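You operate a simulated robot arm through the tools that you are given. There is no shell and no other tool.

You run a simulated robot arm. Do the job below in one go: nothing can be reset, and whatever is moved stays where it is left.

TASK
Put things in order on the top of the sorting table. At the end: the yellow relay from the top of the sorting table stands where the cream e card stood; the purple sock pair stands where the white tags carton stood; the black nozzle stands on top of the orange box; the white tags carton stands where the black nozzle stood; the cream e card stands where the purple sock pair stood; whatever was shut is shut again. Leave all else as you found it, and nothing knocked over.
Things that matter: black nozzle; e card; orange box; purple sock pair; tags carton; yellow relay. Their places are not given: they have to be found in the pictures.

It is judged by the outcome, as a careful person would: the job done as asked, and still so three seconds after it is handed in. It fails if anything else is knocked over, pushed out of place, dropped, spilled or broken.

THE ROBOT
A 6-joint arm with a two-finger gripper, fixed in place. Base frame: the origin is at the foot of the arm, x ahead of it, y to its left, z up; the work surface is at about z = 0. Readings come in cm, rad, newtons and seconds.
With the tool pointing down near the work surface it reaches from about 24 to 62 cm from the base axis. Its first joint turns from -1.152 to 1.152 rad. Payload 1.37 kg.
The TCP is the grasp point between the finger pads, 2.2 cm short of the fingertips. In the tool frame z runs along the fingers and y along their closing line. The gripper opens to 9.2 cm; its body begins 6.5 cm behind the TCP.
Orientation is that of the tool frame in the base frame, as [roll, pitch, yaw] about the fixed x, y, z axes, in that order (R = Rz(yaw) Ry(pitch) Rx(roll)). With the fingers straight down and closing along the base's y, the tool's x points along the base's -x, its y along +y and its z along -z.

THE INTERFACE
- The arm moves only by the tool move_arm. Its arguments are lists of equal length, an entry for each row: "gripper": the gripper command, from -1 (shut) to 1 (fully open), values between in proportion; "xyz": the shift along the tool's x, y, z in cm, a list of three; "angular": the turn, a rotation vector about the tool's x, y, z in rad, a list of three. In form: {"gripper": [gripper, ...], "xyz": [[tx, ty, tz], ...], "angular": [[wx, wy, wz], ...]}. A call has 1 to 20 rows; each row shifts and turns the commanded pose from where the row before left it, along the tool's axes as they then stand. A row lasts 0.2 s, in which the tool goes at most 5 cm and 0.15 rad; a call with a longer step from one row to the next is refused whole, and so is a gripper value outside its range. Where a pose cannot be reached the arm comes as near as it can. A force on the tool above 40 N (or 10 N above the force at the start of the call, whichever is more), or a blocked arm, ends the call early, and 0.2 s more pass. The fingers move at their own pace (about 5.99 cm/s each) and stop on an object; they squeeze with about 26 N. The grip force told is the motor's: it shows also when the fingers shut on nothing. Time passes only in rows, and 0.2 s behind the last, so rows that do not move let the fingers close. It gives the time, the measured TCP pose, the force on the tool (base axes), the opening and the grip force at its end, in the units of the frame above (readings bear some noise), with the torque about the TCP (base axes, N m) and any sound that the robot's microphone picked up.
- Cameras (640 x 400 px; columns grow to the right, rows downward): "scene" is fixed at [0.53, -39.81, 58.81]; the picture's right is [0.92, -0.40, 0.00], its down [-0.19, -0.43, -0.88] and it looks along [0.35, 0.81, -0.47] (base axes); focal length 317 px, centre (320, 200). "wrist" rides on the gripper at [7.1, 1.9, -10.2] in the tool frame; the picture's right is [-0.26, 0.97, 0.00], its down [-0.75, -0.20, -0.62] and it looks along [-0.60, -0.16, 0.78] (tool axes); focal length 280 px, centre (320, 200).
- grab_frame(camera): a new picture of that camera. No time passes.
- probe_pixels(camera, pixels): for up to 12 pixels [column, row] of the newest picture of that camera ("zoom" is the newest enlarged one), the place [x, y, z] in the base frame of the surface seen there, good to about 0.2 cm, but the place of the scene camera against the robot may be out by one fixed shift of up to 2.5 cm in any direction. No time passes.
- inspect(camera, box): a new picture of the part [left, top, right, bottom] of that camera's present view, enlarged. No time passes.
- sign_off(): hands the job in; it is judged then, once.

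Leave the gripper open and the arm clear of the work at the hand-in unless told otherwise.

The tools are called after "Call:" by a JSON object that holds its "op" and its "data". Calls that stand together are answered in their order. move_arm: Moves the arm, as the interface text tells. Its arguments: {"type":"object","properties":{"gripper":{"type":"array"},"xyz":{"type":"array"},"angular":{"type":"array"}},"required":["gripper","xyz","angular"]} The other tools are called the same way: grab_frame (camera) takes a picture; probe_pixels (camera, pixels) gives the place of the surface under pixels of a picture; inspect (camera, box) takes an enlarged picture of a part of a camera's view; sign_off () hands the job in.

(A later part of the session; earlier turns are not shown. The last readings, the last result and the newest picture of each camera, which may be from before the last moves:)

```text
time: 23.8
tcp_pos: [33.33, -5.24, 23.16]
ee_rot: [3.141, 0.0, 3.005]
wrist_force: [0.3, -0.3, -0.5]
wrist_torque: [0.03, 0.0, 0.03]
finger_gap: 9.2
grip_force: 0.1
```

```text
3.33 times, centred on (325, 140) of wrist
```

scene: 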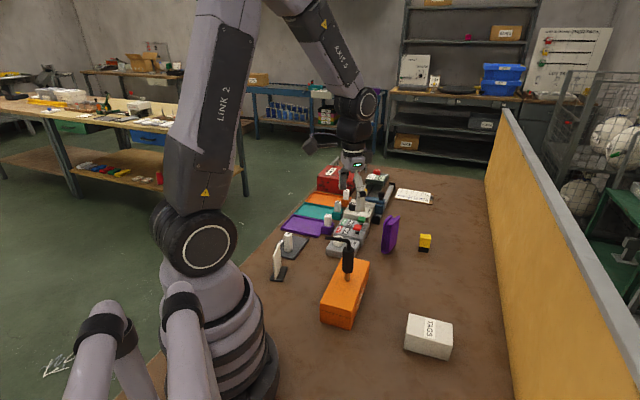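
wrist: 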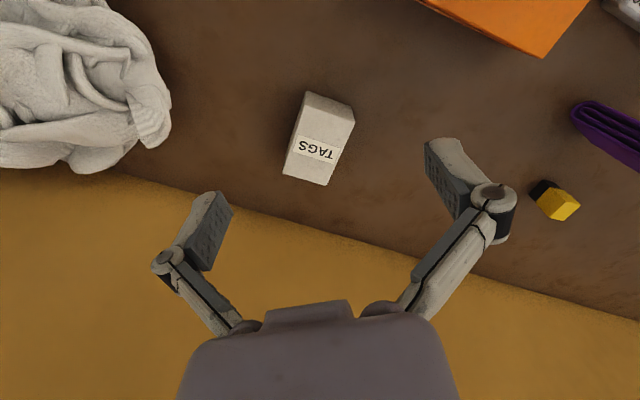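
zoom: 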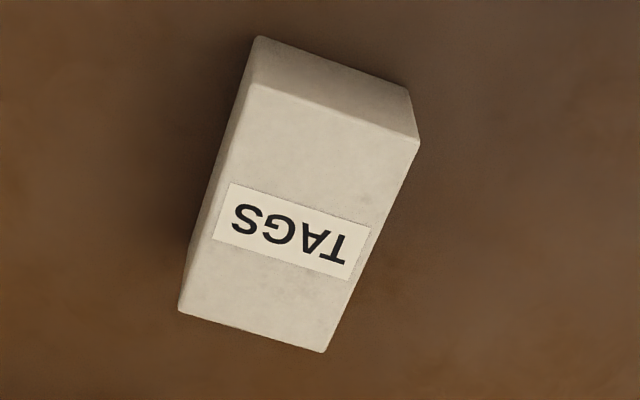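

The carton measures about 8.8 × 5.2 × 5.0 cm, centred at (40.74,-8.76), with its short side along about 48°. I'll turn the gripper to close along the short side (yaw ≈ 138°) and hover above it at z≈12.

Call:
{"op": "move_arm", "data": {"gripper": [1, 1, 1, 1, 1, 1, 1, 1, 1, 1, 1], "xyz": [[0, 0, 0], [0, 0, 0], [0, 0, 0], [0, 0, 0], [0, 0, 0], [-1.97, 0.58, 2.8], [-1.97, 0.58, 2.8], [-1.97, 0.58, 2.8], [-1.97, 0.58, 2.8], [0, 0, 0], [0, 0, 0]], "angular": [[0, 0, 0.1194], [0, 0, 0.1194], [0, 0, 0.1194], [0, 0, 0.1194], [0, 0, 0.1194], [0, 0, 0], [0, 0, 0], [0, 0, 0], [0, 0, 0], [0, 0, 0], [0, 0, 0]]}}

Call:
{"op": "grab_frame", "data": {"camera": "wrist"}}

```text
time: 26.2
tcp_pos: [40.75, -8.92, 11.85]
ee_rot: [3.141, 0.0, 2.409]
wrist_force: [-0.5, -0.1, -0.5]
wrist_torque: [0.01, 0.0, 0.01]
finger_gap: 9.23
grip_force: 0.0
```

```text
taken
```

wrist: 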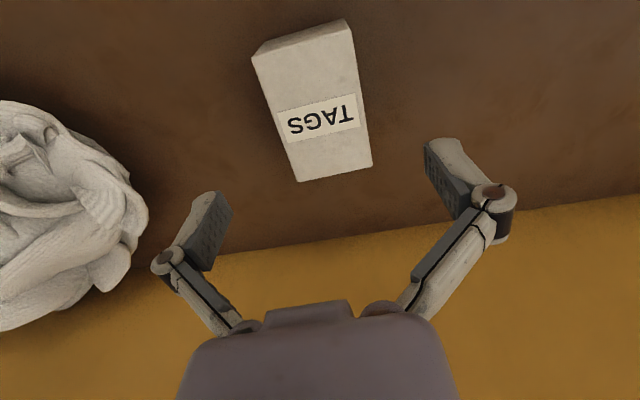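

The carton is in line. I'll re-probe its corners from here, plus the crumpled white cloth at left, to check clearance.

Call:
{"op": "probe_pixels", "data": {"camera": "wrist", "pixels": [[256, 61], [348, 29], [299, 179], [369, 165], [310, 100], [275, 120], [360, 120], [335, 172], [140, 220], [100, 170], [60, 200], [120, 270]]}}

```text
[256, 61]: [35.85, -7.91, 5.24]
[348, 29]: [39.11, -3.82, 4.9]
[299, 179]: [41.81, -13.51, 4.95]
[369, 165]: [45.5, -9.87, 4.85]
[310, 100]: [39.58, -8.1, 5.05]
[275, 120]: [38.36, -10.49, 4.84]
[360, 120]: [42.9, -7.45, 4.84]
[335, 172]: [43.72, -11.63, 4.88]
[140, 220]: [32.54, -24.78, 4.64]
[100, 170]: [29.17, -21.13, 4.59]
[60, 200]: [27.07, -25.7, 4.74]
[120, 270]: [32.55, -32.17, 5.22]
```

The centre reads (40.65,-8.77), which matches, and the cloth is well away. I'll descend to z≈3 around the carton and close.

Call:
{"op": "move_arm", "data": {"gripper": [1, 1, 1, 1, 1, 1, 1], "xyz": [[0, 0.05, 2], [0, 0, 2], [0, 0, 2], [0, 0, 1.5], [0, 0, 1.3], [0, 0, 0], [0, 0, 0]], "angular": [[0, 0, 0], [0, 0, 0], [0, 0, 0], [0, 0, 0], [0, 0, 0], [0, 0, 0], [0, 0, 0]]}}

Call:
{"op": "grab_frame", "data": {"camera": "wrist"}}

```text
time: 27.8
tcp_pos: [40.85, -8.8, 3.09]
ee_rot: [-3.141, 0.0, 2.408]
wrist_force: [0.4, 0.1, -1.4]
wrist_torque: [0.01, 0.01, 0.01]
finger_gap: 9.18
grip_force: 0.0
```

```text
taken
```

wrist: 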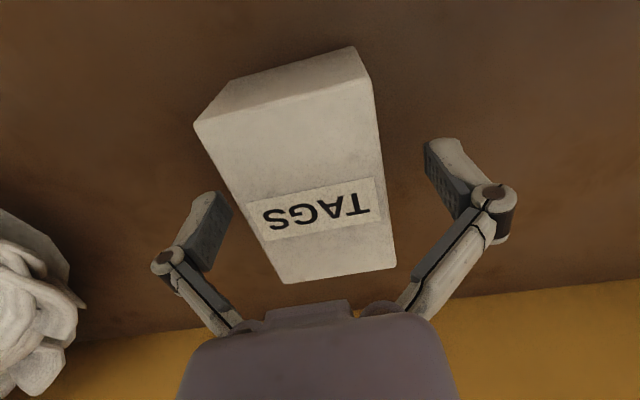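

The carton is between the pads, so I'll close the fingers.

Call:
{"op": "move_arm", "data": {"gripper": [0.3, 0.3, -1, -1, -1, -1], "xyz": [[0, 0, 0], [0, 0, 0], [0, 0, 0], [0, 0, 0], [0, 0, 0], [0, 0, 0]], "angular": [[0, 0, 0], [0, 0, 0], [0, 0, 0], [0, 0, 0], [0, 0, 0], [0, 0, 0]]}}

Call:
{"op": "grab_frame", "data": {"camera": "wrist"}}

```text
time: 29.2
tcp_pos: [40.78, -8.86, 3.02]
ee_rot: [-3.141, 0.0, 2.409]
wrist_force: [-1.5, -0.1, 5.8]
wrist_torque: [0.01, 0.11, -0.06]
finger_gap: 5.74
grip_force: 26.2
```

```text
taken
```

wrist: 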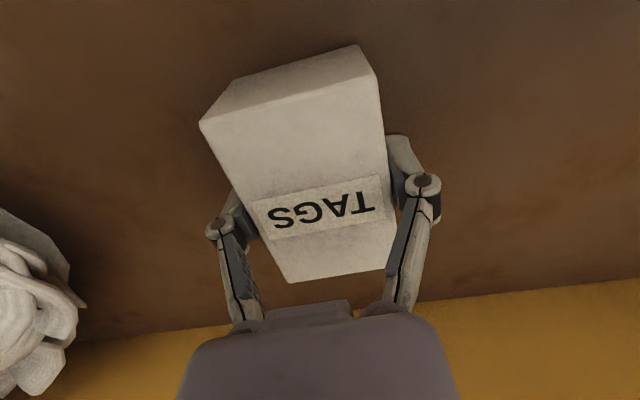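

It's gripped at 5.74 cm. I'll lift slowly and check.

Call:
{"op": "move_arm", "data": {"gripper": [-1, -1, -1, -1, -1, -1, -1, -1], "xyz": [[0, 0, -0.4], [0, 0, -0.6], [0, 0, -1], [0, 0, -2], [0, 0, -3], [0, 0, -3], [0, 0, -2], [0, 0, 0]], "angular": [[0, 0, 0], [0, 0, 0], [0, 0, 0], [0, 0, 0], [0, 0, 0], [0, 0, 0], [0, 0, 0], [0, 0, 0]]}}

Call:
{"op": "grab_frame", "data": {"camera": "wrist"}}

Call:
{"op": "grab_frame", "data": {"camera": "scene"}}

```text
time: 31.0
tcp_pos: [40.7, -8.8, 15.15]
ee_rot: [-3.14, 0.0, 2.41]
wrist_force: [0.0, -0.3, -1.7]
wrist_torque: [-0.03, 0.0, 0.03]
finger_gap: 5.78
grip_force: 25.8
```

```text
taken
```

wrist: 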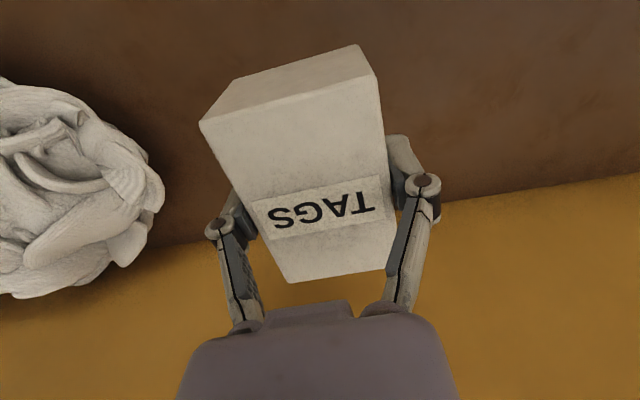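

```text
taken
```

scene: 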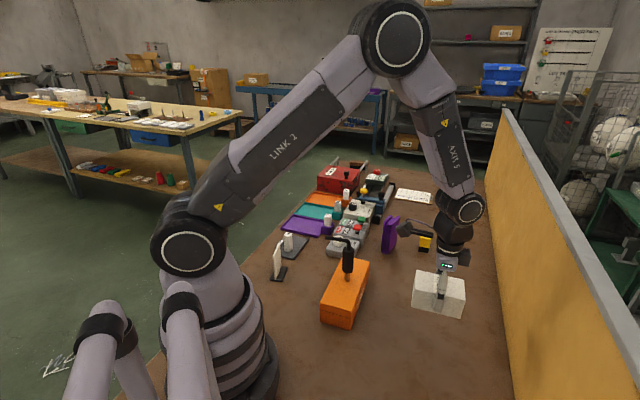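

I'll probe the held carton's top corners to learn its offset from the TCP and whether it has tilted.

Call:
{"op": "probe_pixels", "data": {"camera": "wrist", "pixels": [[204, 123], [371, 79], [291, 280], [394, 266], [290, 100], [345, 272], [235, 190], [384, 170], [232, 82], [358, 47], [300, 170], [270, 80]]}}

```text
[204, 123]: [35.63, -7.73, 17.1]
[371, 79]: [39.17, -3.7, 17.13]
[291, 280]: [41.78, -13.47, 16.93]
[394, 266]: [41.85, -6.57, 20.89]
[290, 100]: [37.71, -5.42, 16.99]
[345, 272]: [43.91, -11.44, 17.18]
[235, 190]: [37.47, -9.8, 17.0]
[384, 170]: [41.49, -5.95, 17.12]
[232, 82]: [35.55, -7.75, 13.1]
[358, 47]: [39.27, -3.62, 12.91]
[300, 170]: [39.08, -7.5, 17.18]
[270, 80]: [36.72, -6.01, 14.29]
```

The carton is level, its bottom is about 3.05 cm below the TCP, and its centre is about 0.3 cm along tool +x. I'll carry it at z≈15 to the nozzle's old spot (59.34,3.94).

Call:
{"op": "move_arm", "data": {"gripper": [-1, -1, -1, -1, -1, -1, -1, -1, -1, -1], "xyz": [[-0.4, 1.5, 0], [-0.8, 3, 0], [-0.9, 3.5, 0], [-0.9, 3.5, 0], [-0.9, 3.5, 0], [-0.8, 3.4, 0], [-0.6, 2.2, 0], [-0.29, 1.3, 0], [0, 0, 0], [0, 0, 0]], "angular": [[0, 0, 0], [0, 0, 0], [0, 0, 0], [0, 0, 0], [0, 0, 0], [0, 0, 0], [0, 0, 0], [0, 0, 0], [0, 0, 0], [0, 0, 0]]}}

Call:
{"op": "grab_frame", "data": {"camera": "scene"}}

Call:
{"op": "grab_frame", "data": {"camera": "wrist"}}

```text
time: 33.2
tcp_pos: [59.77, 3.67, 15.27]
ee_rot: [3.141, 0.002, 2.409]
wrist_force: [0.3, -0.3, -1.4]
wrist_torque: [0.02, -0.01, -0.01]
finger_gap: 5.76
grip_force: 25.5
```

```text
taken
```

scene: 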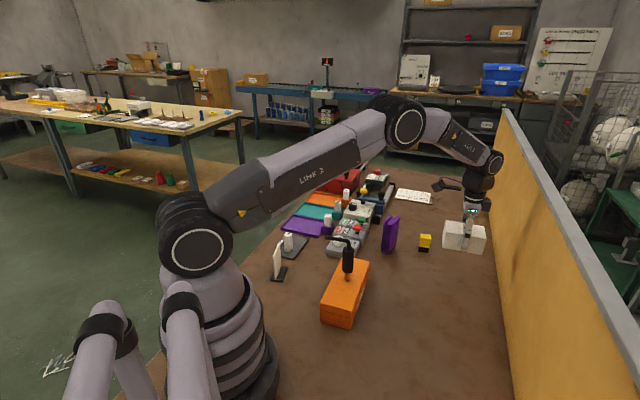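

```text
taken
```

wrist: 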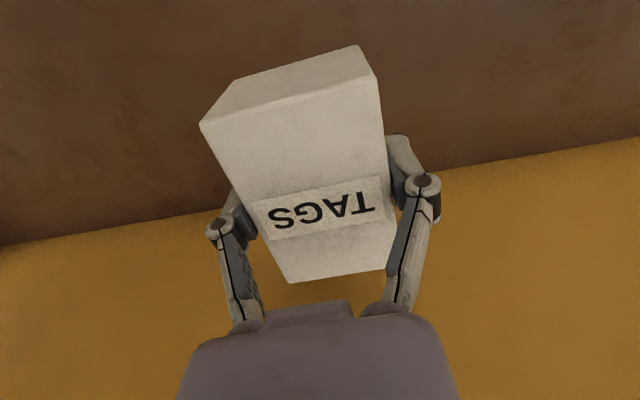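

It's above the spot and clear of everything. I'll lower to just above the table.

Call:
{"op": "move_arm", "data": {"gripper": [-1, -1, -1, -1, -1, -1, -1, -1, -1], "xyz": [[0.1, -0.05, 2], [0, 0, 2.5], [0, 0, 2.5], [0, 0, 2], [0, 0, 1.4], [0, 0, 0.9], [0, 0, 0.5], [0, 0, 0], [0, 0, 0]], "angular": [[0, 0, 0], [0, 0, 0], [0, 0, 0], [0, 0, 0], [0, 0, 0], [0, 0, 0], [0, 0, 0], [0, 0, 0], [0, 0, 0]]}}

Call:
{"op": "move_arm", "data": {"gripper": [-1, -1], "xyz": [[0, 0, 0.1], [0, 0, 0]], "angular": [[0, 0, 0], [0, 0, 0]]}}

```text
time: 35.2
tcp_pos: [59.58, 3.89, 3.31]
ee_rot: [-3.141, 0.001, 2.409]
wrist_force: [-0.6, -0.3, -1.9]
wrist_torque: [0.0, -0.02, 0.03]
finger_gap: 5.77
grip_force: 25.7
```

```text
time: 35.8
tcp_pos: [59.52, 3.81, 3.16]
ee_rot: [3.14, 0.0, 2.408]
wrist_force: [-0.1, 0.3, -2.0]
wrist_torque: [0.0, 0.0, 0.01]
finger_gap: 5.77
grip_force: 25.2
```

No contact yet, with force around -2 N, which looks like the carton's weight. I'll go another 0.1 cm.

Call:
{"op": "move_arm", "data": {"gripper": [-1, -1], "xyz": [[0, 0, 0.1], [0, 0, 0]], "angular": [[0, 0, 0], [0, 0, 0]]}}

```text
time: 36.4
tcp_pos: [59.57, 3.96, 3.2]
ee_rot: [-3.141, -0.001, 2.408]
wrist_force: [-1.3, -0.6, 0.5]
wrist_torque: [-0.09, -0.01, -0.01]
finger_gap: 5.72
grip_force: 25.9
```

Call:
{"op": "move_arm", "data": {"gripper": [-1, -1], "xyz": [[0, 0, 0.05], [0, 0, 0]], "angular": [[0, 0, 0], [0, 0, 0]]}}

Call:
{"op": "inspect", "data": {"camera": "scene", "box": [420, 190, 510, 280]}}

```text
time: 37.0
tcp_pos: [59.59, 4.0, 3.09]
ee_rot: [3.141, 0.0, 2.409]
wrist_force: [-2.1, -2.2, 5.5]
wrist_torque: [0.03, 0.22, 0.07]
finger_gap: 5.73
grip_force: 25.9
```

```text
4.44 times, centred on (465, 235) of scene
```

zoom: 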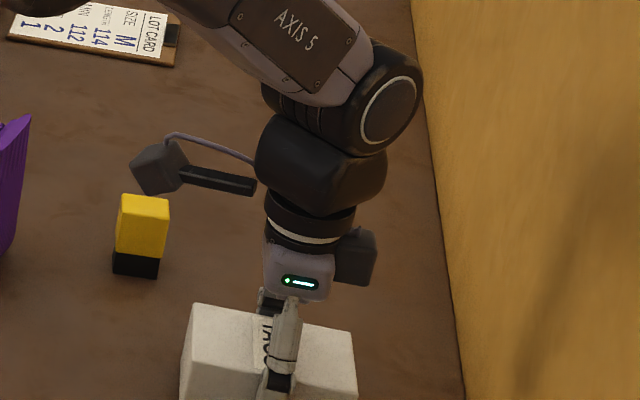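

The carton rests on the table (5.5 N up). I'll open the fingers, then look before rising.

Call:
{"op": "move_arm", "data": {"gripper": [0.35, 0.6, 1, 1, 1, 1], "xyz": [[0, 0, 0], [0, 0, 0], [0, 0, 0], [0, 0, 0], [0, 0, 0], [0, 0, 0]], "angular": [[0, 0, 0], [0, 0, 0], [0, 0, 0], [0, 0, 0], [0, 0, 0], [0, 0, 0]]}}

Call:
{"op": "grab_frame", "data": {"camera": "wrist"}}

```text
time: 38.4
tcp_pos: [59.67, 3.97, 3.1]
ee_rot: [3.141, 0.001, 2.409]
wrist_force: [-0.2, 0.5, -1.3]
wrist_torque: [0.02, 0.0, -0.01]
finger_gap: 9.19
grip_force: 0.0
```

```text
taken
```

wrist: 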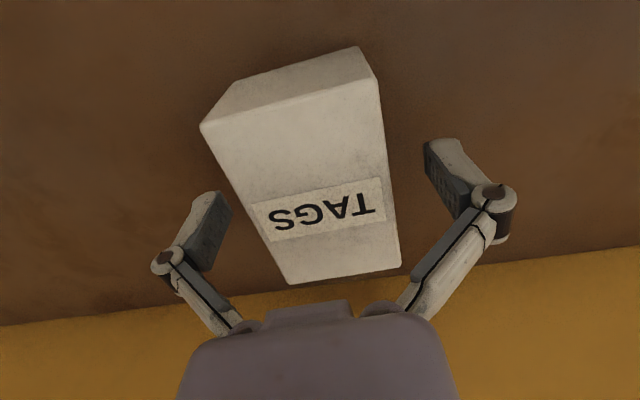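

The fingers are clear on both sides. I'll rise straight up and check where the carton ended up.

Call:
{"op": "move_arm", "data": {"gripper": [1, 1, 1, 1, 1, 1, 1, 1], "xyz": [[0, 0, -1], [0, 0, -2], [0, 0, -3], [0, 0, -3], [0, 0, -3], [0, 0, -3], [0, 0, -2], [0, 0, 0]], "angular": [[0, 0, 0], [0, 0, 0], [0, 0, 0], [0, 0, 0], [0, 0, 0], [0, 0, 0], [0, 0, 0], [0, 0, 0]]}}

Call:
{"op": "grab_frame", "data": {"camera": "wrist"}}

```text
time: 40.2
tcp_pos: [59.53, 4.28, 20.02]
ee_rot: [3.14, 0.001, 2.409]
wrist_force: [0.1, 0.1, 0.3]
wrist_torque: [0.02, 0.01, 0.04]
finger_gap: 9.2
grip_force: 0.1
```

```text
taken
```

wrist: 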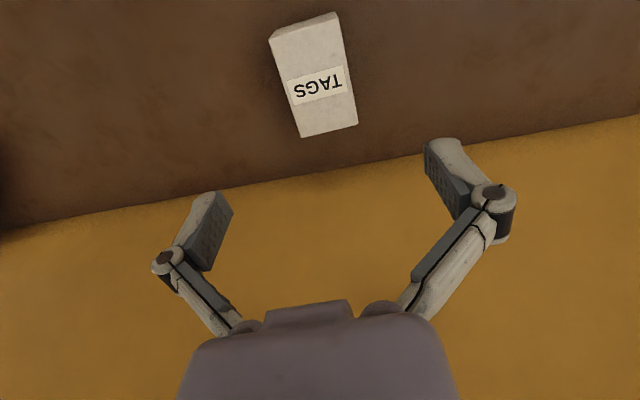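

Call:
{"op": "probe_pixels", "data": {"camera": "wrist", "pixels": [[271, 42], [337, 18], [303, 135], [356, 123], [315, 80]]}}

```text
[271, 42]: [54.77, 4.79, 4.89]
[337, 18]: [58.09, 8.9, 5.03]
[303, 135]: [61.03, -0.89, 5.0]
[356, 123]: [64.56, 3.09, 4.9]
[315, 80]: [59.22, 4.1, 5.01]
```

The carton's centre is at (59.6,4.0), right on the nozzle's old spot. The socks are next. I'll turn to yaw ≈ 205° so the closing line matches their thin direction, and move to a viewing spot at z≈26.

Call:
{"op": "move_arm", "data": {"gripper": [1, 1, 1, 1, 1, 1, 1, 1, 1, 1, 1, 1, 1, 1, 1, 1], "xyz": [[0, 0, -1], [0, 0, -1], [0, 0, -1], [0, 0, -1], [0, 0, -1], [0, 0, -1], [0, 0, 0], [0, 0, 0], [0.5, 1.5, 0], [1, 3.1, 0], [1, 3.1, 0], [1, 3.1, 0], [1, 3.1, 0], [0.5, 2.5, 0], [0.4, 1.1, 0], [0, 0, 0]], "angular": [[0, 0, -0.1475], [0, 0, -0.1475], [0, 0, -0.1475], [0, 0, -0.1475], [0, 0, -0.1475], [0, 0, -0.1475], [0, 0, -0.1475], [0, 0, -0.1475], [0, 0, 0], [0, 0, 0], [0, 0, 0], [0, 0, 0], [0, 0, 0], [0, 0, 0], [0, 0, 0], [0, 0, 0]]}}

Call:
{"op": "grab_frame", "data": {"camera": "wrist"}}

Call:
{"op": "grab_frame", "data": {"camera": "scene"}}

```text
time: 43.6
tcp_pos: [47.16, 17.1, 25.96]
ee_rot: [-3.141, -0.001, -2.695]
wrist_force: [-0.1, 0.3, -0.4]
wrist_torque: [-0.03, -0.03, 0.05]
finger_gap: 9.22
grip_force: 0.0
```

```text
taken
```

wrist: 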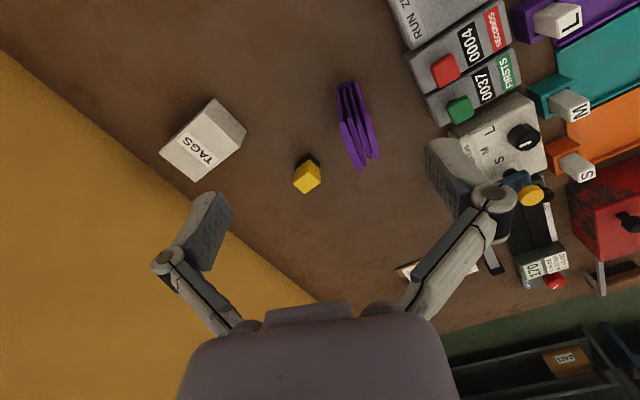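

```text
taken
```

scene: 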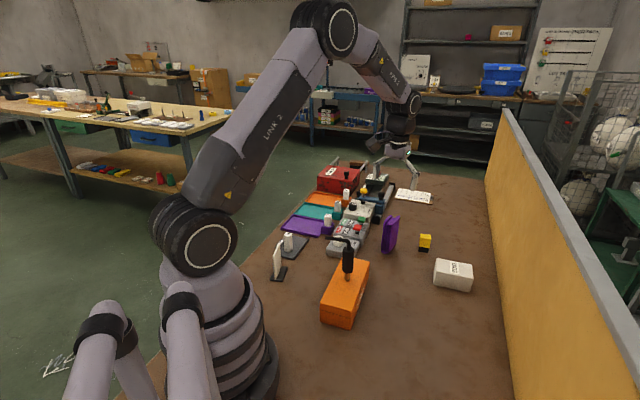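

Call:
{"op": "inspect", "data": {"camera": "wrist", "box": [300, 65, 420, 185]}}

Call:
{"op": "inspect", "data": {"camera": "scene", "box": [365, 200, 425, 265]}}

```text
3.33 times, centred on (360, 125) of wrist
```

zoom: 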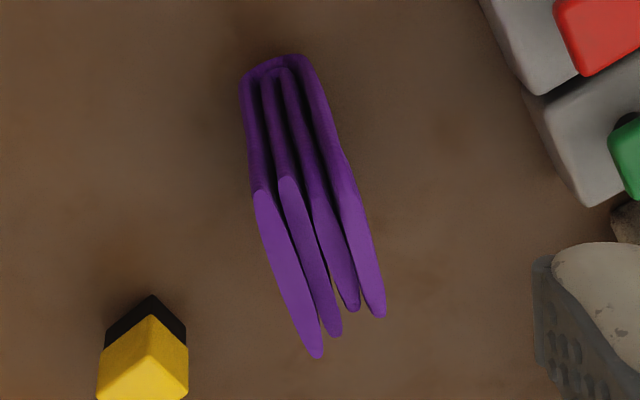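

```text
6.15 times, centred on (395, 232) of scene
```

zoom: 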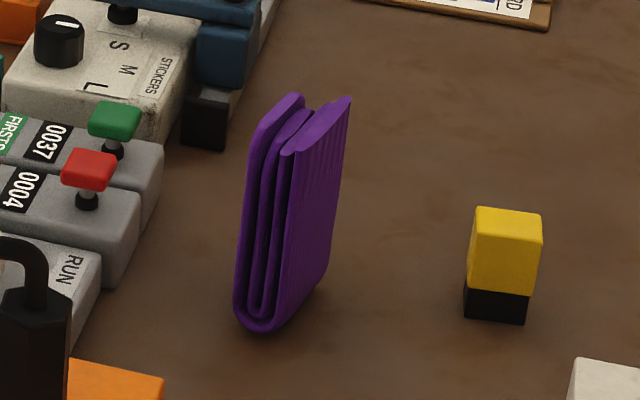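

The socks stand on their fold with four leaves pointing up. I'll probe the leaf tops and the fold.

Call:
{"op": "probe_pixels", "data": {"camera": "wrist", "pixels": [[343, 126], [358, 170], [351, 123], [364, 164], [359, 128], [369, 155], [367, 127], [377, 157], [345, 86], [339, 100], [350, 148], [372, 142]]}}

Call:
{"op": "probe_pixels", "data": {"camera": "wrist", "pixels": [[302, 168], [306, 155], [298, 178], [318, 172], [306, 190], [300, 160], [312, 157], [310, 180]]}}

```text
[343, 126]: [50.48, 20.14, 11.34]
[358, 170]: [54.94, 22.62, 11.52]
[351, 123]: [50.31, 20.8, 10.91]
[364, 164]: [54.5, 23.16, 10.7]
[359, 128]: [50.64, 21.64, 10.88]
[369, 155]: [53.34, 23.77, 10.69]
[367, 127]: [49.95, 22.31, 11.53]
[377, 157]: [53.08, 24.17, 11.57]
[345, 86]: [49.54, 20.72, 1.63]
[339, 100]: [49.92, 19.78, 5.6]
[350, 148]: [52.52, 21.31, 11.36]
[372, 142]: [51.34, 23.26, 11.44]
```

```text
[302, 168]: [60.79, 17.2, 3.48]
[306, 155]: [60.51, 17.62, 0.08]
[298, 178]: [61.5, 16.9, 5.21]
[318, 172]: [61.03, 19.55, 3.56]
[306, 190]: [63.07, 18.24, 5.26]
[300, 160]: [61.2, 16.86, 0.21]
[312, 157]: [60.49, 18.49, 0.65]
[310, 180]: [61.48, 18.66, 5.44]
```

The socks' centre is about (51.9,22.2), with width along 29.5° and thickness about 2.9 cm. I'll check the neighbouring counter boxes for finger clearance.

Call:
{"op": "probe_pixels", "data": {"camera": "wrist", "pixels": [[445, 68], [459, 110], [437, 120], [425, 95], [408, 45], [480, 125], [440, 100], [505, 110], [395, 10], [430, 70], [520, 135], [530, 195]]}}

```text
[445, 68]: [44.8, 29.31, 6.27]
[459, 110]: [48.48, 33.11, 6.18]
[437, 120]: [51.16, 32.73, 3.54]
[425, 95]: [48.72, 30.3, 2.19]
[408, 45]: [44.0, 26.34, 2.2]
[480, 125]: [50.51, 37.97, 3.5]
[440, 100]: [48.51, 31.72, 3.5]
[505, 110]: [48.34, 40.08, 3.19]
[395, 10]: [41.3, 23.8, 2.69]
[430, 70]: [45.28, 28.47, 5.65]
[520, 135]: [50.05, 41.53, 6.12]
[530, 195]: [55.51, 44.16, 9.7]
```

There's plenty of room around the socks. I'll align the yaw to 209.5° and hover right above at z≈16.

Call:
{"op": "move_arm", "data": {"gripper": [1, 1, 1, 1, 1, 1, 1], "xyz": [[0, 0, 0], [-1.65, 0.53, 2], [-1.65, 0.53, 2.5], [-1.65, 0.53, 2.5], [-1.65, 0.53, 2.5], [0, 0, 0], [0, 0, 0]], "angular": [[0, 0, -0.068], [0, 0, 0], [0, 0, 0], [0, 0, 0], [0, 0, 0], [0, 0, 0], [0, 0, 0]]}}

Call:
{"op": "grab_frame", "data": {"camera": "wrist"}}

Call:
{"op": "inspect", "data": {"camera": "wrist", "box": [250, 20, 410, 160]}}

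```text
time: 45.2
tcp_pos: [51.92, 22.33, 16.51]
ee_rot: [3.141, 0.002, -2.628]
wrist_force: [0.2, 0.0, 0.2]
wrist_torque: [0.02, -0.02, -0.02]
finger_gap: 9.2
grip_force: 0.1
```

```text
taken
```

wrist: 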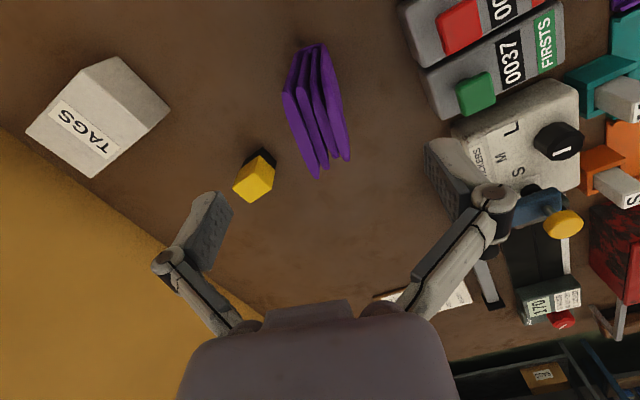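

```text
2.86 times, centred on (330, 90) of wrist
```

zoom: 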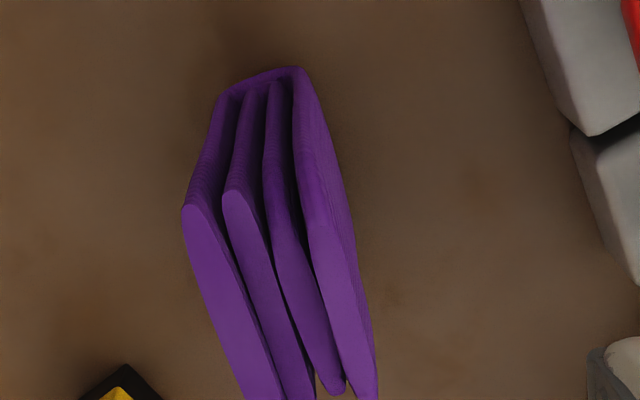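

Call:
{"op": "probe_pixels", "data": {"camera": "zoom", "pixels": [[190, 215], [262, 390], [235, 200], [300, 385], [280, 220], [330, 380], [312, 220], [368, 385], [185, 205], [318, 195], [372, 320], [215, 100]]}}

Call:
{"op": "probe_pixels", "data": {"camera": "wrist", "pixels": [[317, 176], [324, 170], [335, 156], [347, 159], [284, 95], [325, 90]]}}

```text
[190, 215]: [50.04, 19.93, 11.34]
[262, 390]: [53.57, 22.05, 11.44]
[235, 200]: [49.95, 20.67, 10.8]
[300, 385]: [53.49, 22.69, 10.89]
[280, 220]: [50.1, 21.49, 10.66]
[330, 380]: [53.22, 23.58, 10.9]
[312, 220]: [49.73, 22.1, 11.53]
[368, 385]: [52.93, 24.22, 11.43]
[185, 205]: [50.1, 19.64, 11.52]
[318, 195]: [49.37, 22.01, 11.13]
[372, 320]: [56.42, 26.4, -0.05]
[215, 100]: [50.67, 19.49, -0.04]
```

```text
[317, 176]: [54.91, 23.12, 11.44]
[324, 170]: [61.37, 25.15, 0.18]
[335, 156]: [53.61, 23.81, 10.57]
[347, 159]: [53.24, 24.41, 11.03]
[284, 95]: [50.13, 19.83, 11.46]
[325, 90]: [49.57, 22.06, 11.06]
```

The refined sock centre is (51.96,22.32) with width at about 31.5°, right under the TCP. I'll turn 2° more and go down to z≈7.5.

Call:
{"op": "move_arm", "data": {"gripper": [1, 1, 1, 1, 1, 1, 1, 1], "xyz": [[0, 0, 0], [0, 0, 1.8], [0, 0, 2], [0, 0, 2], [0, 0, 1.7], [0, 0, 1.5], [0, 0, 0], [0, 0, 0]], "angular": [[0, 0, -0.035], [0, 0, 0], [0, 0, 0], [0, 0, 0], [0, 0, 0], [0, 0, 0], [0, 0, 0], [0, 0, 0]]}}

Call:
{"op": "grab_frame", "data": {"camera": "wrist"}}

Call:
{"op": "grab_frame", "data": {"camera": "scene"}}

```text
time: 47.0
tcp_pos: [51.74, 22.47, 7.54]
ee_rot: [-3.14, 0.0, -2.592]
wrist_force: [-0.7, -0.1, -0.8]
wrist_torque: [0.03, 0.01, -0.02]
finger_gap: 9.2
grip_force: 0.0
```

```text
taken
```

wrist: 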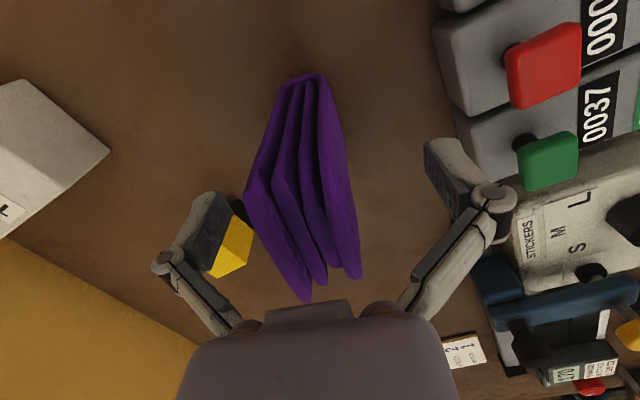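

```text
taken
```

scene: 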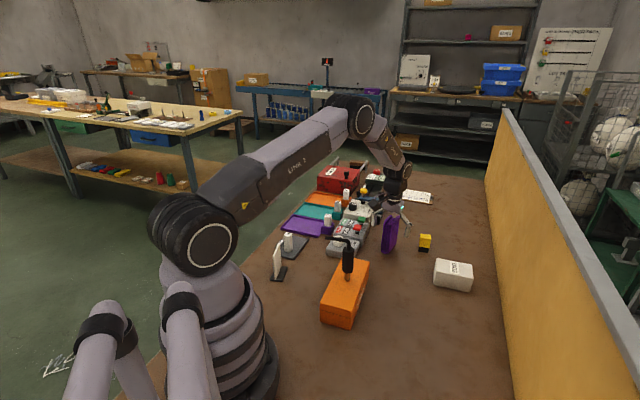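

The socks are centred between the fingers and the arm passes well clear of the nozzle. I'll close now.

Call:
{"op": "move_arm", "data": {"gripper": [0, 0, 0, -1, -1, -1, -1], "xyz": [[0, 0, 0], [0, 0, 0], [0, 0, 0], [0, 0, 0], [0, 0, 0], [0, 0, 0], [0, 0, 0]], "angular": [[0, 0, 0], [0, 0, 0], [0, 0, 0], [0, 0, 0], [0, 0, 0], [0, 0, 0], [0, 0, 0]]}}

Call:
{"op": "grab_frame", "data": {"camera": "wrist"}}

```text
time: 48.6
tcp_pos: [51.88, 22.47, 7.57]
ee_rot: [3.141, -0.001, -2.592]
wrist_force: [1.1, -1.4, 1.7]
wrist_torque: [-0.06, -0.05, -0.02]
finger_gap: 2.92
grip_force: 26.1
```

```text
taken
```

wrist: 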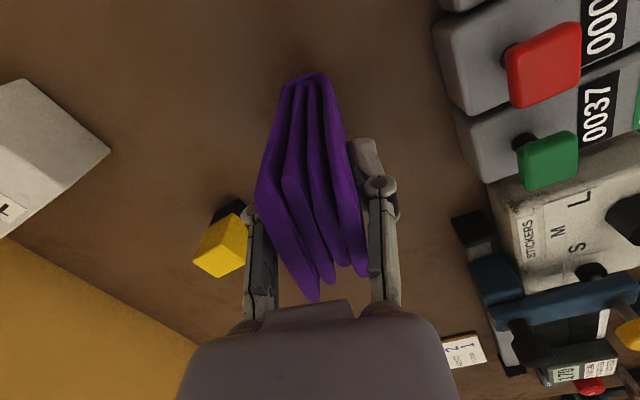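

It's held at 2.92 cm. I'll lift slowly to z≈21 and look again.

Call:
{"op": "move_arm", "data": {"gripper": [-1, -1, -1, -1, -1, -1, -1, -1, -1], "xyz": [[0, 0, -0.3], [0, 0, -0.6], [0, 0, -1.2], [0, 0, -2.3], [0, 0, -3], [0, 0, -3], [0, 0, -2], [0, 0, -1], [0, 0, 0]], "angular": [[0, 0, 0], [0, 0, 0], [0, 0, 0], [0, 0, 0], [0, 0, 0], [0, 0, 0], [0, 0, 0], [0, 0, 0], [0, 0, 0]]}}

Call:
{"op": "grab_frame", "data": {"camera": "wrist"}}

Call:
{"op": "inspect", "data": {"camera": "scene", "box": [340, 130, 480, 290]}}

```text
time: 50.6
tcp_pos: [51.79, 22.38, 20.87]
ee_rot: [3.141, 0.001, -2.591]
wrist_force: [-0.3, 0.0, -0.7]
wrist_torque: [-0.02, -0.02, 0.04]
finger_gap: 2.91
grip_force: 26.3
```

```text
taken
```

wrist: 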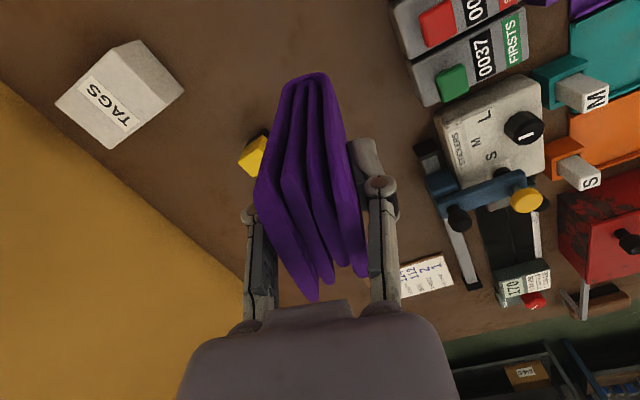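

```text
2.50 times, centred on (410, 210) of scene
```

zoom: 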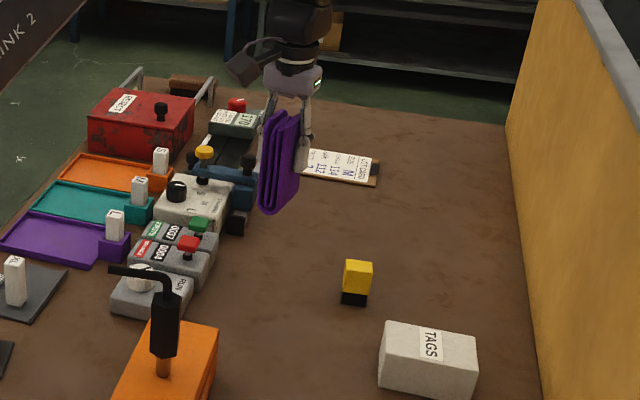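

I'll probe the held socks to check their tilt and offset against the TCP.

Call:
{"op": "probe_pixels", "data": {"camera": "wrist", "pixels": [[260, 194], [312, 295], [286, 185], [328, 278], [310, 195], [345, 260], [334, 195], [362, 270], [288, 84], [325, 76], [305, 78], [270, 140]]}}

```text
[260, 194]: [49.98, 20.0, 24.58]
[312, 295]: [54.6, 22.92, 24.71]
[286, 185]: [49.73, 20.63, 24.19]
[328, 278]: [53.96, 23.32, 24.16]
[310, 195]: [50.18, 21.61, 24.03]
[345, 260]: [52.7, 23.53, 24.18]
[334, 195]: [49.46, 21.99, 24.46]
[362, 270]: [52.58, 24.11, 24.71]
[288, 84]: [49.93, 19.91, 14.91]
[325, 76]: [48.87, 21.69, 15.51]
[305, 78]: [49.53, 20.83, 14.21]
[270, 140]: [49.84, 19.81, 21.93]
```

The socks hang straight, centred on the TCP, with their bottom about 7.5 cm below it. I'll carry them at z≈21 to the carton's old spot (40.6,-8.76).

Call:
{"op": "move_arm", "data": {"gripper": [-1, -1, -1, -1, -1, -1, -1, -1, -1, -1, -1, -1, -1], "xyz": [[1.04, -0.83, 0], [2.07, -1.66, 0], [2.85, -2.28, 0], [3.11, -2.48, 0], [3.11, -2.48, 0], [3.11, -2.48, 0], [3.11, -2.48, 0], [2.85, -2.28, 0], [2.33, -1.86, 0], [1.55, -1.24, 0], [0.78, -0.62, 0], [0, 0, 0], [0, 0, 0]], "angular": [[0, 0, 0], [0, 0, 0], [0, 0, 0], [0, 0, 0], [0, 0, 0], [0, 0, 0], [0, 0, 0], [0, 0, 0], [0, 0, 0], [0, 0, 0], [0, 0, 0], [0, 0, 0], [0, 0, 0]]}}

Call:
{"op": "grab_frame", "data": {"camera": "scene"}}

Call:
{"op": "grab_frame", "data": {"camera": "wrist"}}

```text
time: 53.4
tcp_pos: [40.52, -8.92, 21.02]
ee_rot: [3.14, 0.001, -2.589]
wrist_force: [0.4, -0.7, -0.6]
wrist_torque: [0.0, -0.01, 0.04]
finger_gap: 2.92
grip_force: 25.9
```

```text
taken
```

scene: 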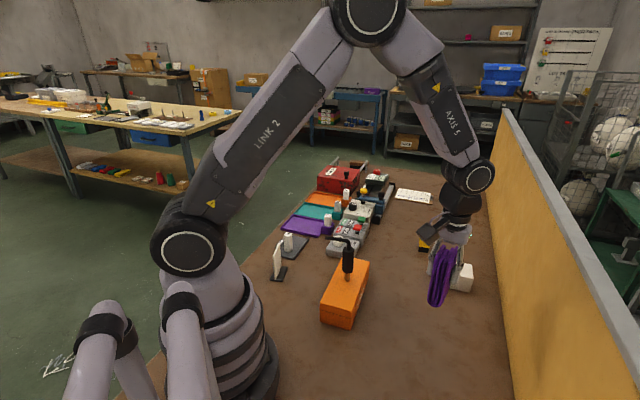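

```text
taken
```

wrist: 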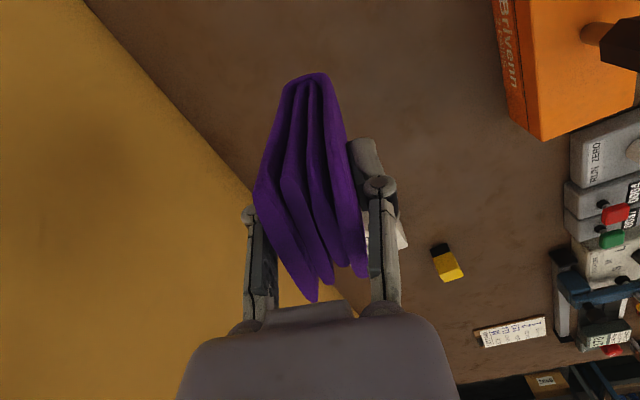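

It's over the spot. I'll lower to just above the table.

Call:
{"op": "move_arm", "data": {"gripper": [-1, -1, -1, -1, -1, -1, -1, -1, -1], "xyz": [[0, 0, 2], [0, 0, 2.5], [0, 0, 2.5], [0, 0, 2.5], [0, 0, 1.8], [0, 0, 1.1], [0, 0, 0.6], [0, 0, 0], [0, 0, 0]], "angular": [[0, 0, 0], [0, 0, 0], [0, 0, 0], [0, 0, 0], [0, 0, 0], [0, 0, 0], [0, 0, 0], [0, 0, 0], [0, 0, 0]]}}

Call:
{"op": "inspect", "data": {"camera": "scene", "box": [390, 230, 490, 350]}}

```text
time: 55.4
tcp_pos: [40.58, -8.87, 7.7]
ee_rot: [-3.141, 0.001, -2.592]
wrist_force: [0.0, -0.3, -1.1]
wrist_torque: [0.04, 0.01, -0.02]
finger_gap: 2.91
grip_force: 25.8
```

```text
3.33 times, centred on (440, 290) of scene
```

zoom: 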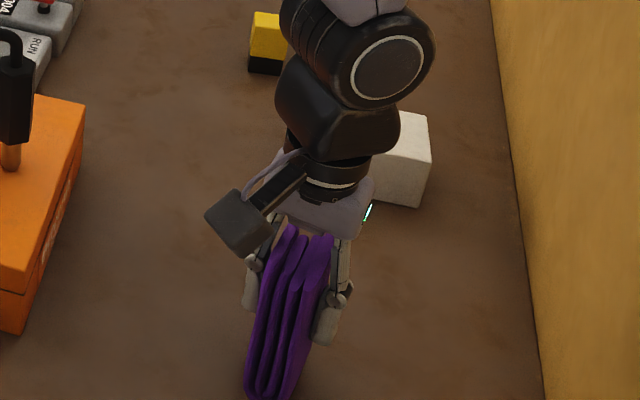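

Just above the table; I'll take 0.1 cm steps until contact.

Call:
{"op": "move_arm", "data": {"gripper": [-1, -1], "xyz": [[0, 0, 0.1], [0, 0, 0]], "angular": [[0, 0, 0], [0, 0, 0]]}}

```text
time: 56.0
tcp_pos: [40.49, -8.84, 7.66]
ee_rot: [3.141, 0.0, -2.592]
wrist_force: [-0.1, -0.2, -1.1]
wrist_torque: [-0.04, 0.01, 0.0]
finger_gap: 2.9
grip_force: 26.3
```

Call:
{"op": "move_arm", "data": {"gripper": [-1, -1], "xyz": [[0, 0, 0.1], [0, 0, 0]], "angular": [[0, 0, 0], [0, 0, 0]]}}

```text
time: 56.6
tcp_pos: [40.74, -8.8, 7.69]
ee_rot: [-3.14, 0.0, -2.591]
wrist_force: [-0.4, 0.3, -0.8]
wrist_torque: [0.02, -0.04, 0.03]
finger_gap: 2.9
grip_force: 25.6
```

Call:
{"op": "move_arm", "data": {"gripper": [-1, -1], "xyz": [[0, 0, 0.1], [0, 0, 0]], "angular": [[0, 0, 0], [0, 0, 0]]}}

```text
time: 57.2
tcp_pos: [40.6, -8.79, 7.7]
ee_rot: [-3.141, 0.0, -2.59]
wrist_force: [-0.2, -1.0, -0.3]
wrist_torque: [0.02, 0.01, -0.04]
finger_gap: 2.9
grip_force: 25.9
```

Call:
{"op": "move_arm", "data": {"gripper": [-1, -1], "xyz": [[0, 0, 0.1], [0, 0, 0]], "angular": [[0, 0, 0], [0, 0, 0]]}}

```text
time: 57.8
tcp_pos: [40.66, -8.86, 7.58]
ee_rot: [-3.141, 0.0, -2.593]
wrist_force: [0.3, 0.3, 0.7]
wrist_torque: [0.08, -0.03, 0.01]
finger_gap: 2.9
grip_force: 26.4
```

Call:
{"op": "move_arm", "data": {"gripper": [-1, -1], "xyz": [[0, 0, 0.05], [0, 0, 0]], "angular": [[0, 0, 0], [0, 0, 0]]}}

```text
time: 58.4
tcp_pos: [40.57, -8.9, 7.44]
ee_rot: [3.141, -0.002, -2.591]
wrist_force: [0.1, -0.5, 0.3]
wrist_torque: [-0.01, -0.03, 0.02]
finger_gap: 2.91
grip_force: 26.1
```

Call:
{"op": "move_arm", "data": {"gripper": [-1, -1], "xyz": [[0, 0, 0.07], [0, 0, 0]], "angular": [[0, 0, 0], [0, 0, 0]]}}

Call:
{"op": "inspect", "data": {"camera": "scene", "box": [400, 290, 480, 370]}}

```text
time: 59.0
tcp_pos: [40.67, -8.83, 7.6]
ee_rot: [-3.14, 0.002, -2.592]
wrist_force: [-1.9, -0.6, 12.0]
wrist_torque: [0.15, 0.23, 0.0]
finger_gap: 2.94
grip_force: 25.5
```

```text
5.00 times, centred on (440, 330) of scene
```

zoom: 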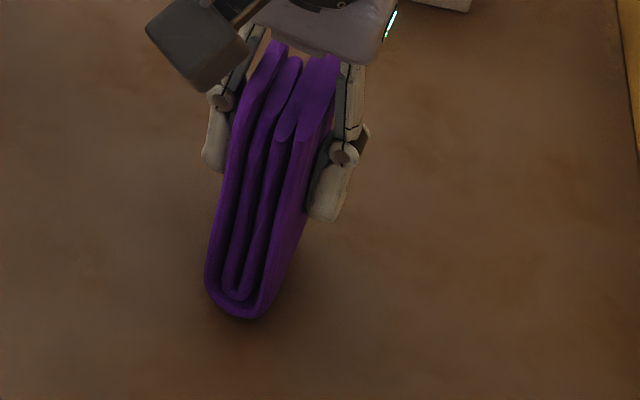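

Contact at 12 N. I'll ease off slightly and open.

Call:
{"op": "move_arm", "data": {"gripper": [-1, -1, -0.32, -0.25, 0, 0.5, 1, 1, 1], "xyz": [[0, 0, -0.06], [0, 0, 0], [0, 0, 0], [0, 0, 0], [0, 0, 0], [0, 0, 0], [0, 0, 0], [0, 0, 0], [0, 0, 0]], "angular": [[0, 0, 0], [0, 0, 0], [0, 0, 0], [0, 0, 0], [0, 0, 0], [0, 0, 0], [0, 0, 0], [0, 0, 0], [0, 0, 0]]}}

Call:
{"op": "grab_frame", "data": {"camera": "wrist"}}

Call:
{"op": "inspect", "data": {"camera": "scene", "box": [390, 270, 490, 370]}}

```text
time: 61.0
tcp_pos: [40.66, -8.78, 7.58]
ee_rot: [3.141, -0.001, -2.591]
wrist_force: [-0.1, 0.1, 0.1]
wrist_torque: [0.03, -0.01, -0.02]
finger_gap: 9.2
grip_force: 0.1
```

```text
taken
```

wrist: 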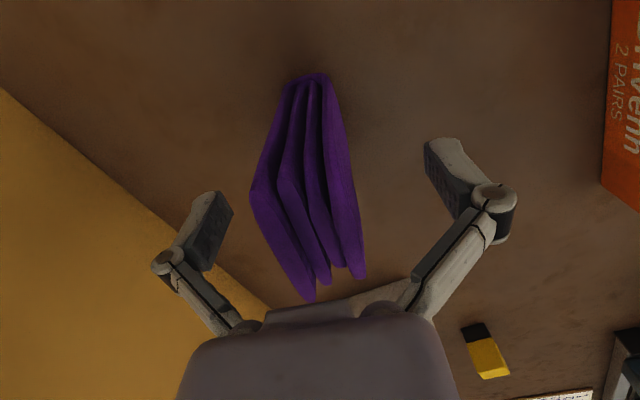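

```text
4.00 times, centred on (440, 320) of scene
```

zoom: 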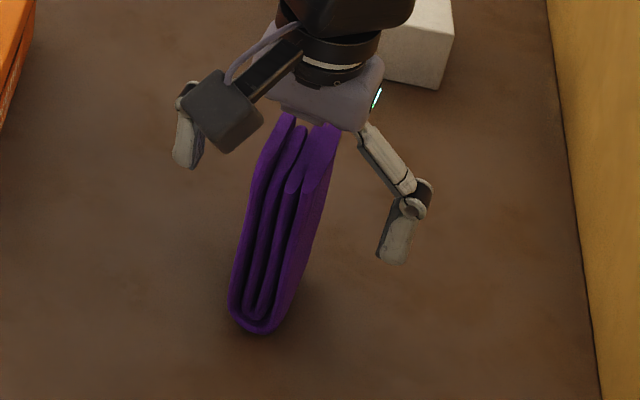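

The socks stand on their own. I'll rise straight up and check.

Call:
{"op": "move_arm", "data": {"gripper": [1, 1, 1, 1, 1, 1, 1, 1], "xyz": [[0, 0, -1], [0, 0, -1.5], [0, 0, -2.5], [0, 0, -3], [0, 0, -3], [0, 0, -3], [0, 0, -3], [0, 0, 0]], "angular": [[0, 0, 0], [0, 0, 0], [0, 0, 0], [0, 0, 0], [0, 0, 0], [0, 0, 0], [0, 0, 0], [0, 0, 0]]}}

Call:
{"op": "grab_frame", "data": {"camera": "wrist"}}

Call:
{"op": "grab_frame", "data": {"camera": "scene"}}

```text
time: 62.8
tcp_pos: [40.74, -8.77, 24.44]
ee_rot: [3.141, 0.0, -2.592]
wrist_force: [-1.0, 0.2, -0.1]
wrist_torque: [0.01, -0.02, -0.02]
finger_gap: 9.2
grip_force: 0.1
```

```text
taken
```

wrist: 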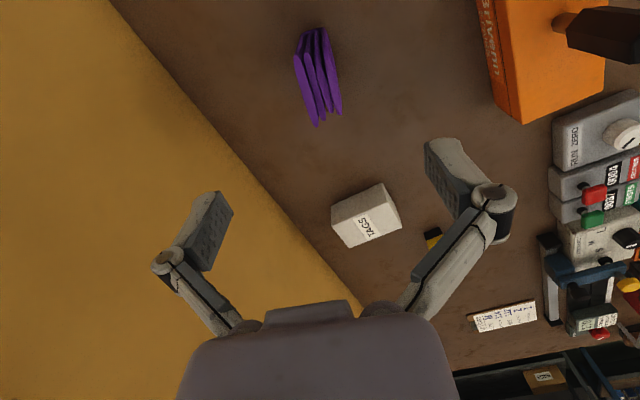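

```text
taken
```

scene: 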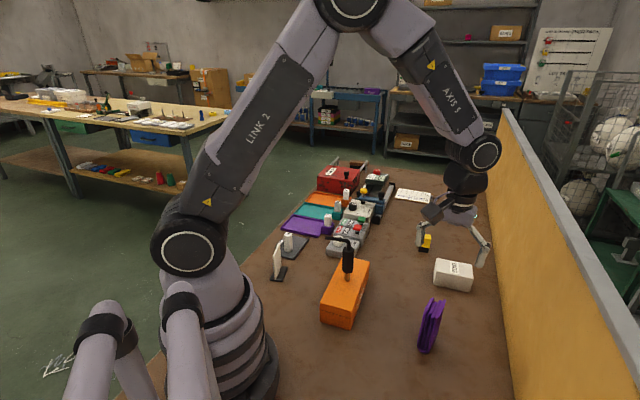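

The socks stand at scene (431,325). The e card is next. I'll rise to z≈31, turn to face it, and go across high above the nozzle to a viewing point near (15.5,22.5).

Call:
{"op": "move_arm", "data": {"gripper": [1, 1, 1, 1, 1, 1, 1, 1, 1, 1, 1, 1, 1, 1, 1, 1, 1], "xyz": [[0, 0, -2.4], [0, 0, -2.4], [0, 0, -2.4], [-0.4, 1.3, 0], [-0.9, 2.8, 0], [-1.1, 3.5, 0], [-1.1, 3.6, 0], [-1.1, 3.6, 0], [-1.1, 3.6, 0], [-1.1, 3.6, 0], [-1.1, 3.6, 0], [-1.1, 3.6, 0], [-1.1, 3.6, 0], [-0.9, 2.8, 0], [-0.6, 1.8, 0], [-0.21, 1.0, 0], [0, 0, 0]], "angular": [[0, 0, -0.143], [0, 0, -0.143], [0, 0, -0.143], [0, 0, 0], [0, 0, 0], [0, 0, 0], [0, 0, 0], [0, 0, 0], [0, 0, 0], [0, 0, 0], [0, 0, 0], [0, 0, 0], [0, 0, 0], [0, 0, 0], [0, 0, 0], [0, 0, 0], [0, 0, 0]]}}

Call:
{"op": "grab_frame", "data": {"camera": "wrist"}}

Call:
{"op": "grab_frame", "data": {"camera": "scene"}}

```text
time: 66.4
tcp_pos: [15.38, 22.38, 31.45]
ee_rot: [3.14, 0.0, -2.163]
wrist_force: [-1.1, 1.1, -0.9]
wrist_torque: [-0.02, 0.04, 0.02]
finger_gap: 9.18
grip_force: 0.1
```

```text
taken
```

wrist: 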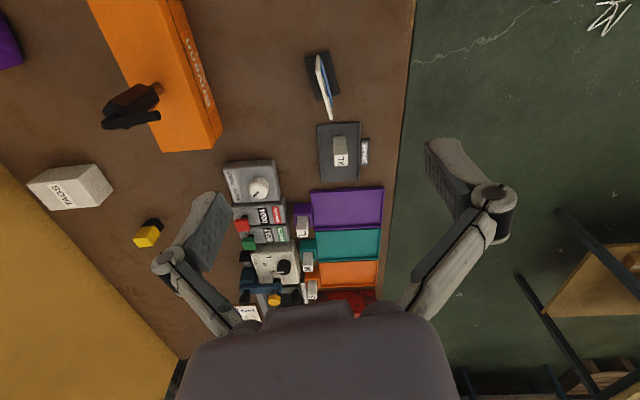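

```text
taken
```

scene: 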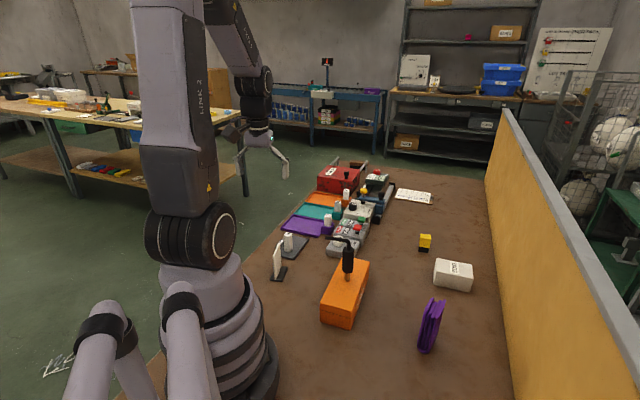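

The e card shows at wrist (322,83), and its face looks bluish with print on it. I'll take a closer look and probe it.

Call:
{"op": "inspect", "data": {"camera": "wrist", "box": [280, 40, 380, 130]}}

Call:
{"op": "inspect", "data": {"camera": "wrist", "box": [200, 130, 420, 310]}}

Call:
{"op": "probe_pixels", "data": {"camera": "wrist", "pixels": [[307, 55], [328, 53], [340, 93], [313, 98], [318, 58], [331, 117], [324, 90], [330, 90], [320, 80], [327, 75], [312, 75], [335, 80]]}}

```text
4.44 times, centred on (330, 85) of wrist
```

zoom: 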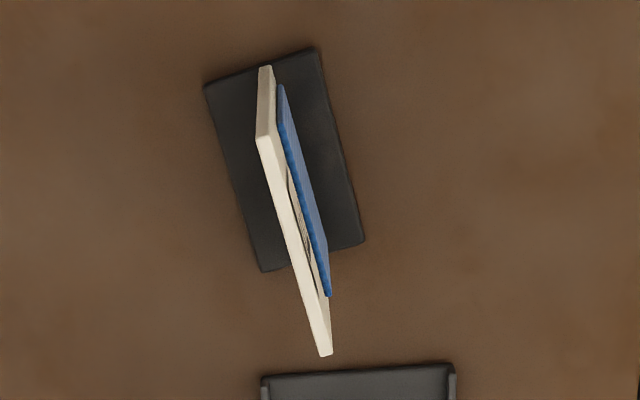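

```text
2.22 times, centred on (310, 220) of wrist
```

zoom: 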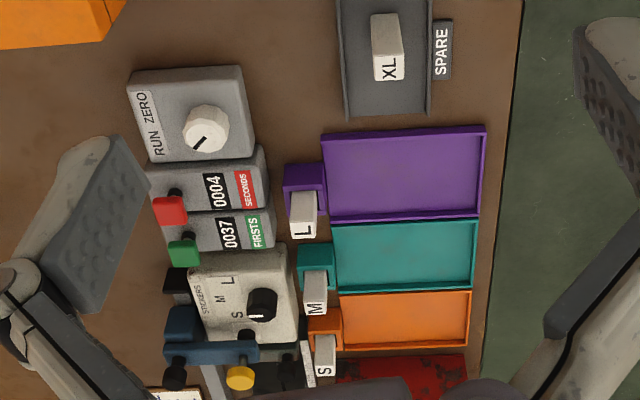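

```text
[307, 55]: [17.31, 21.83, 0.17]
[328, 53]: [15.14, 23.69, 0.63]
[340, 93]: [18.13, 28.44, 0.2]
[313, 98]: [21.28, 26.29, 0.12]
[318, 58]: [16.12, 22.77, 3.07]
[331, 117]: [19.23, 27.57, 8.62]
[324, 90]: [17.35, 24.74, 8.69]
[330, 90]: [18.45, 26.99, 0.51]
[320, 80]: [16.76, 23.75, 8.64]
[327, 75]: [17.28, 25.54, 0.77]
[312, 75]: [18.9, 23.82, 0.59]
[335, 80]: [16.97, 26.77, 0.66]
```

Call:
{"op": "inspect", "data": {"camera": "wrist", "box": [295, 45, 351, 125]}}

```text
5.00 times, centred on (323, 85) of wrist
```

zoom: 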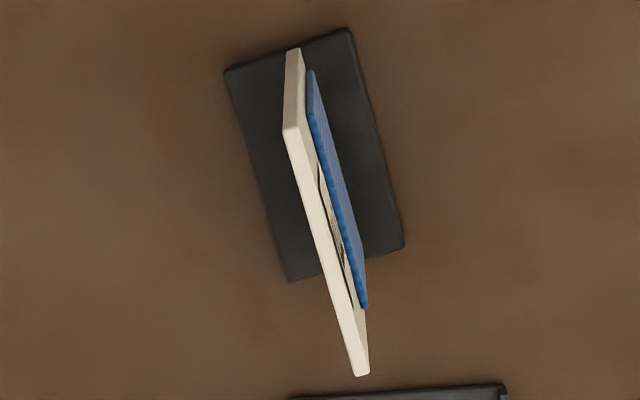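

Call:
{"op": "probe_pixels", "data": {"camera": "zoom", "pixels": [[229, 76], [346, 34], [399, 244], [293, 277], [290, 133], [361, 370], [325, 250], [293, 55], [291, 100], [335, 175], [362, 300], [310, 85]]}}

```text
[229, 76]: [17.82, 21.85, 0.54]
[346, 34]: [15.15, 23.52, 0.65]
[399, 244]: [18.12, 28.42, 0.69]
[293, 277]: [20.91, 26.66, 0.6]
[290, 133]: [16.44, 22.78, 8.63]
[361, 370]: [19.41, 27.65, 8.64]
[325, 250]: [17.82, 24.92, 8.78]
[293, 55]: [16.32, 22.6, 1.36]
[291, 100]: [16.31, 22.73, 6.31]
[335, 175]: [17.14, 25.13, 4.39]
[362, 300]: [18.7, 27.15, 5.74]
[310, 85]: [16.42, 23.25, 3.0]
```

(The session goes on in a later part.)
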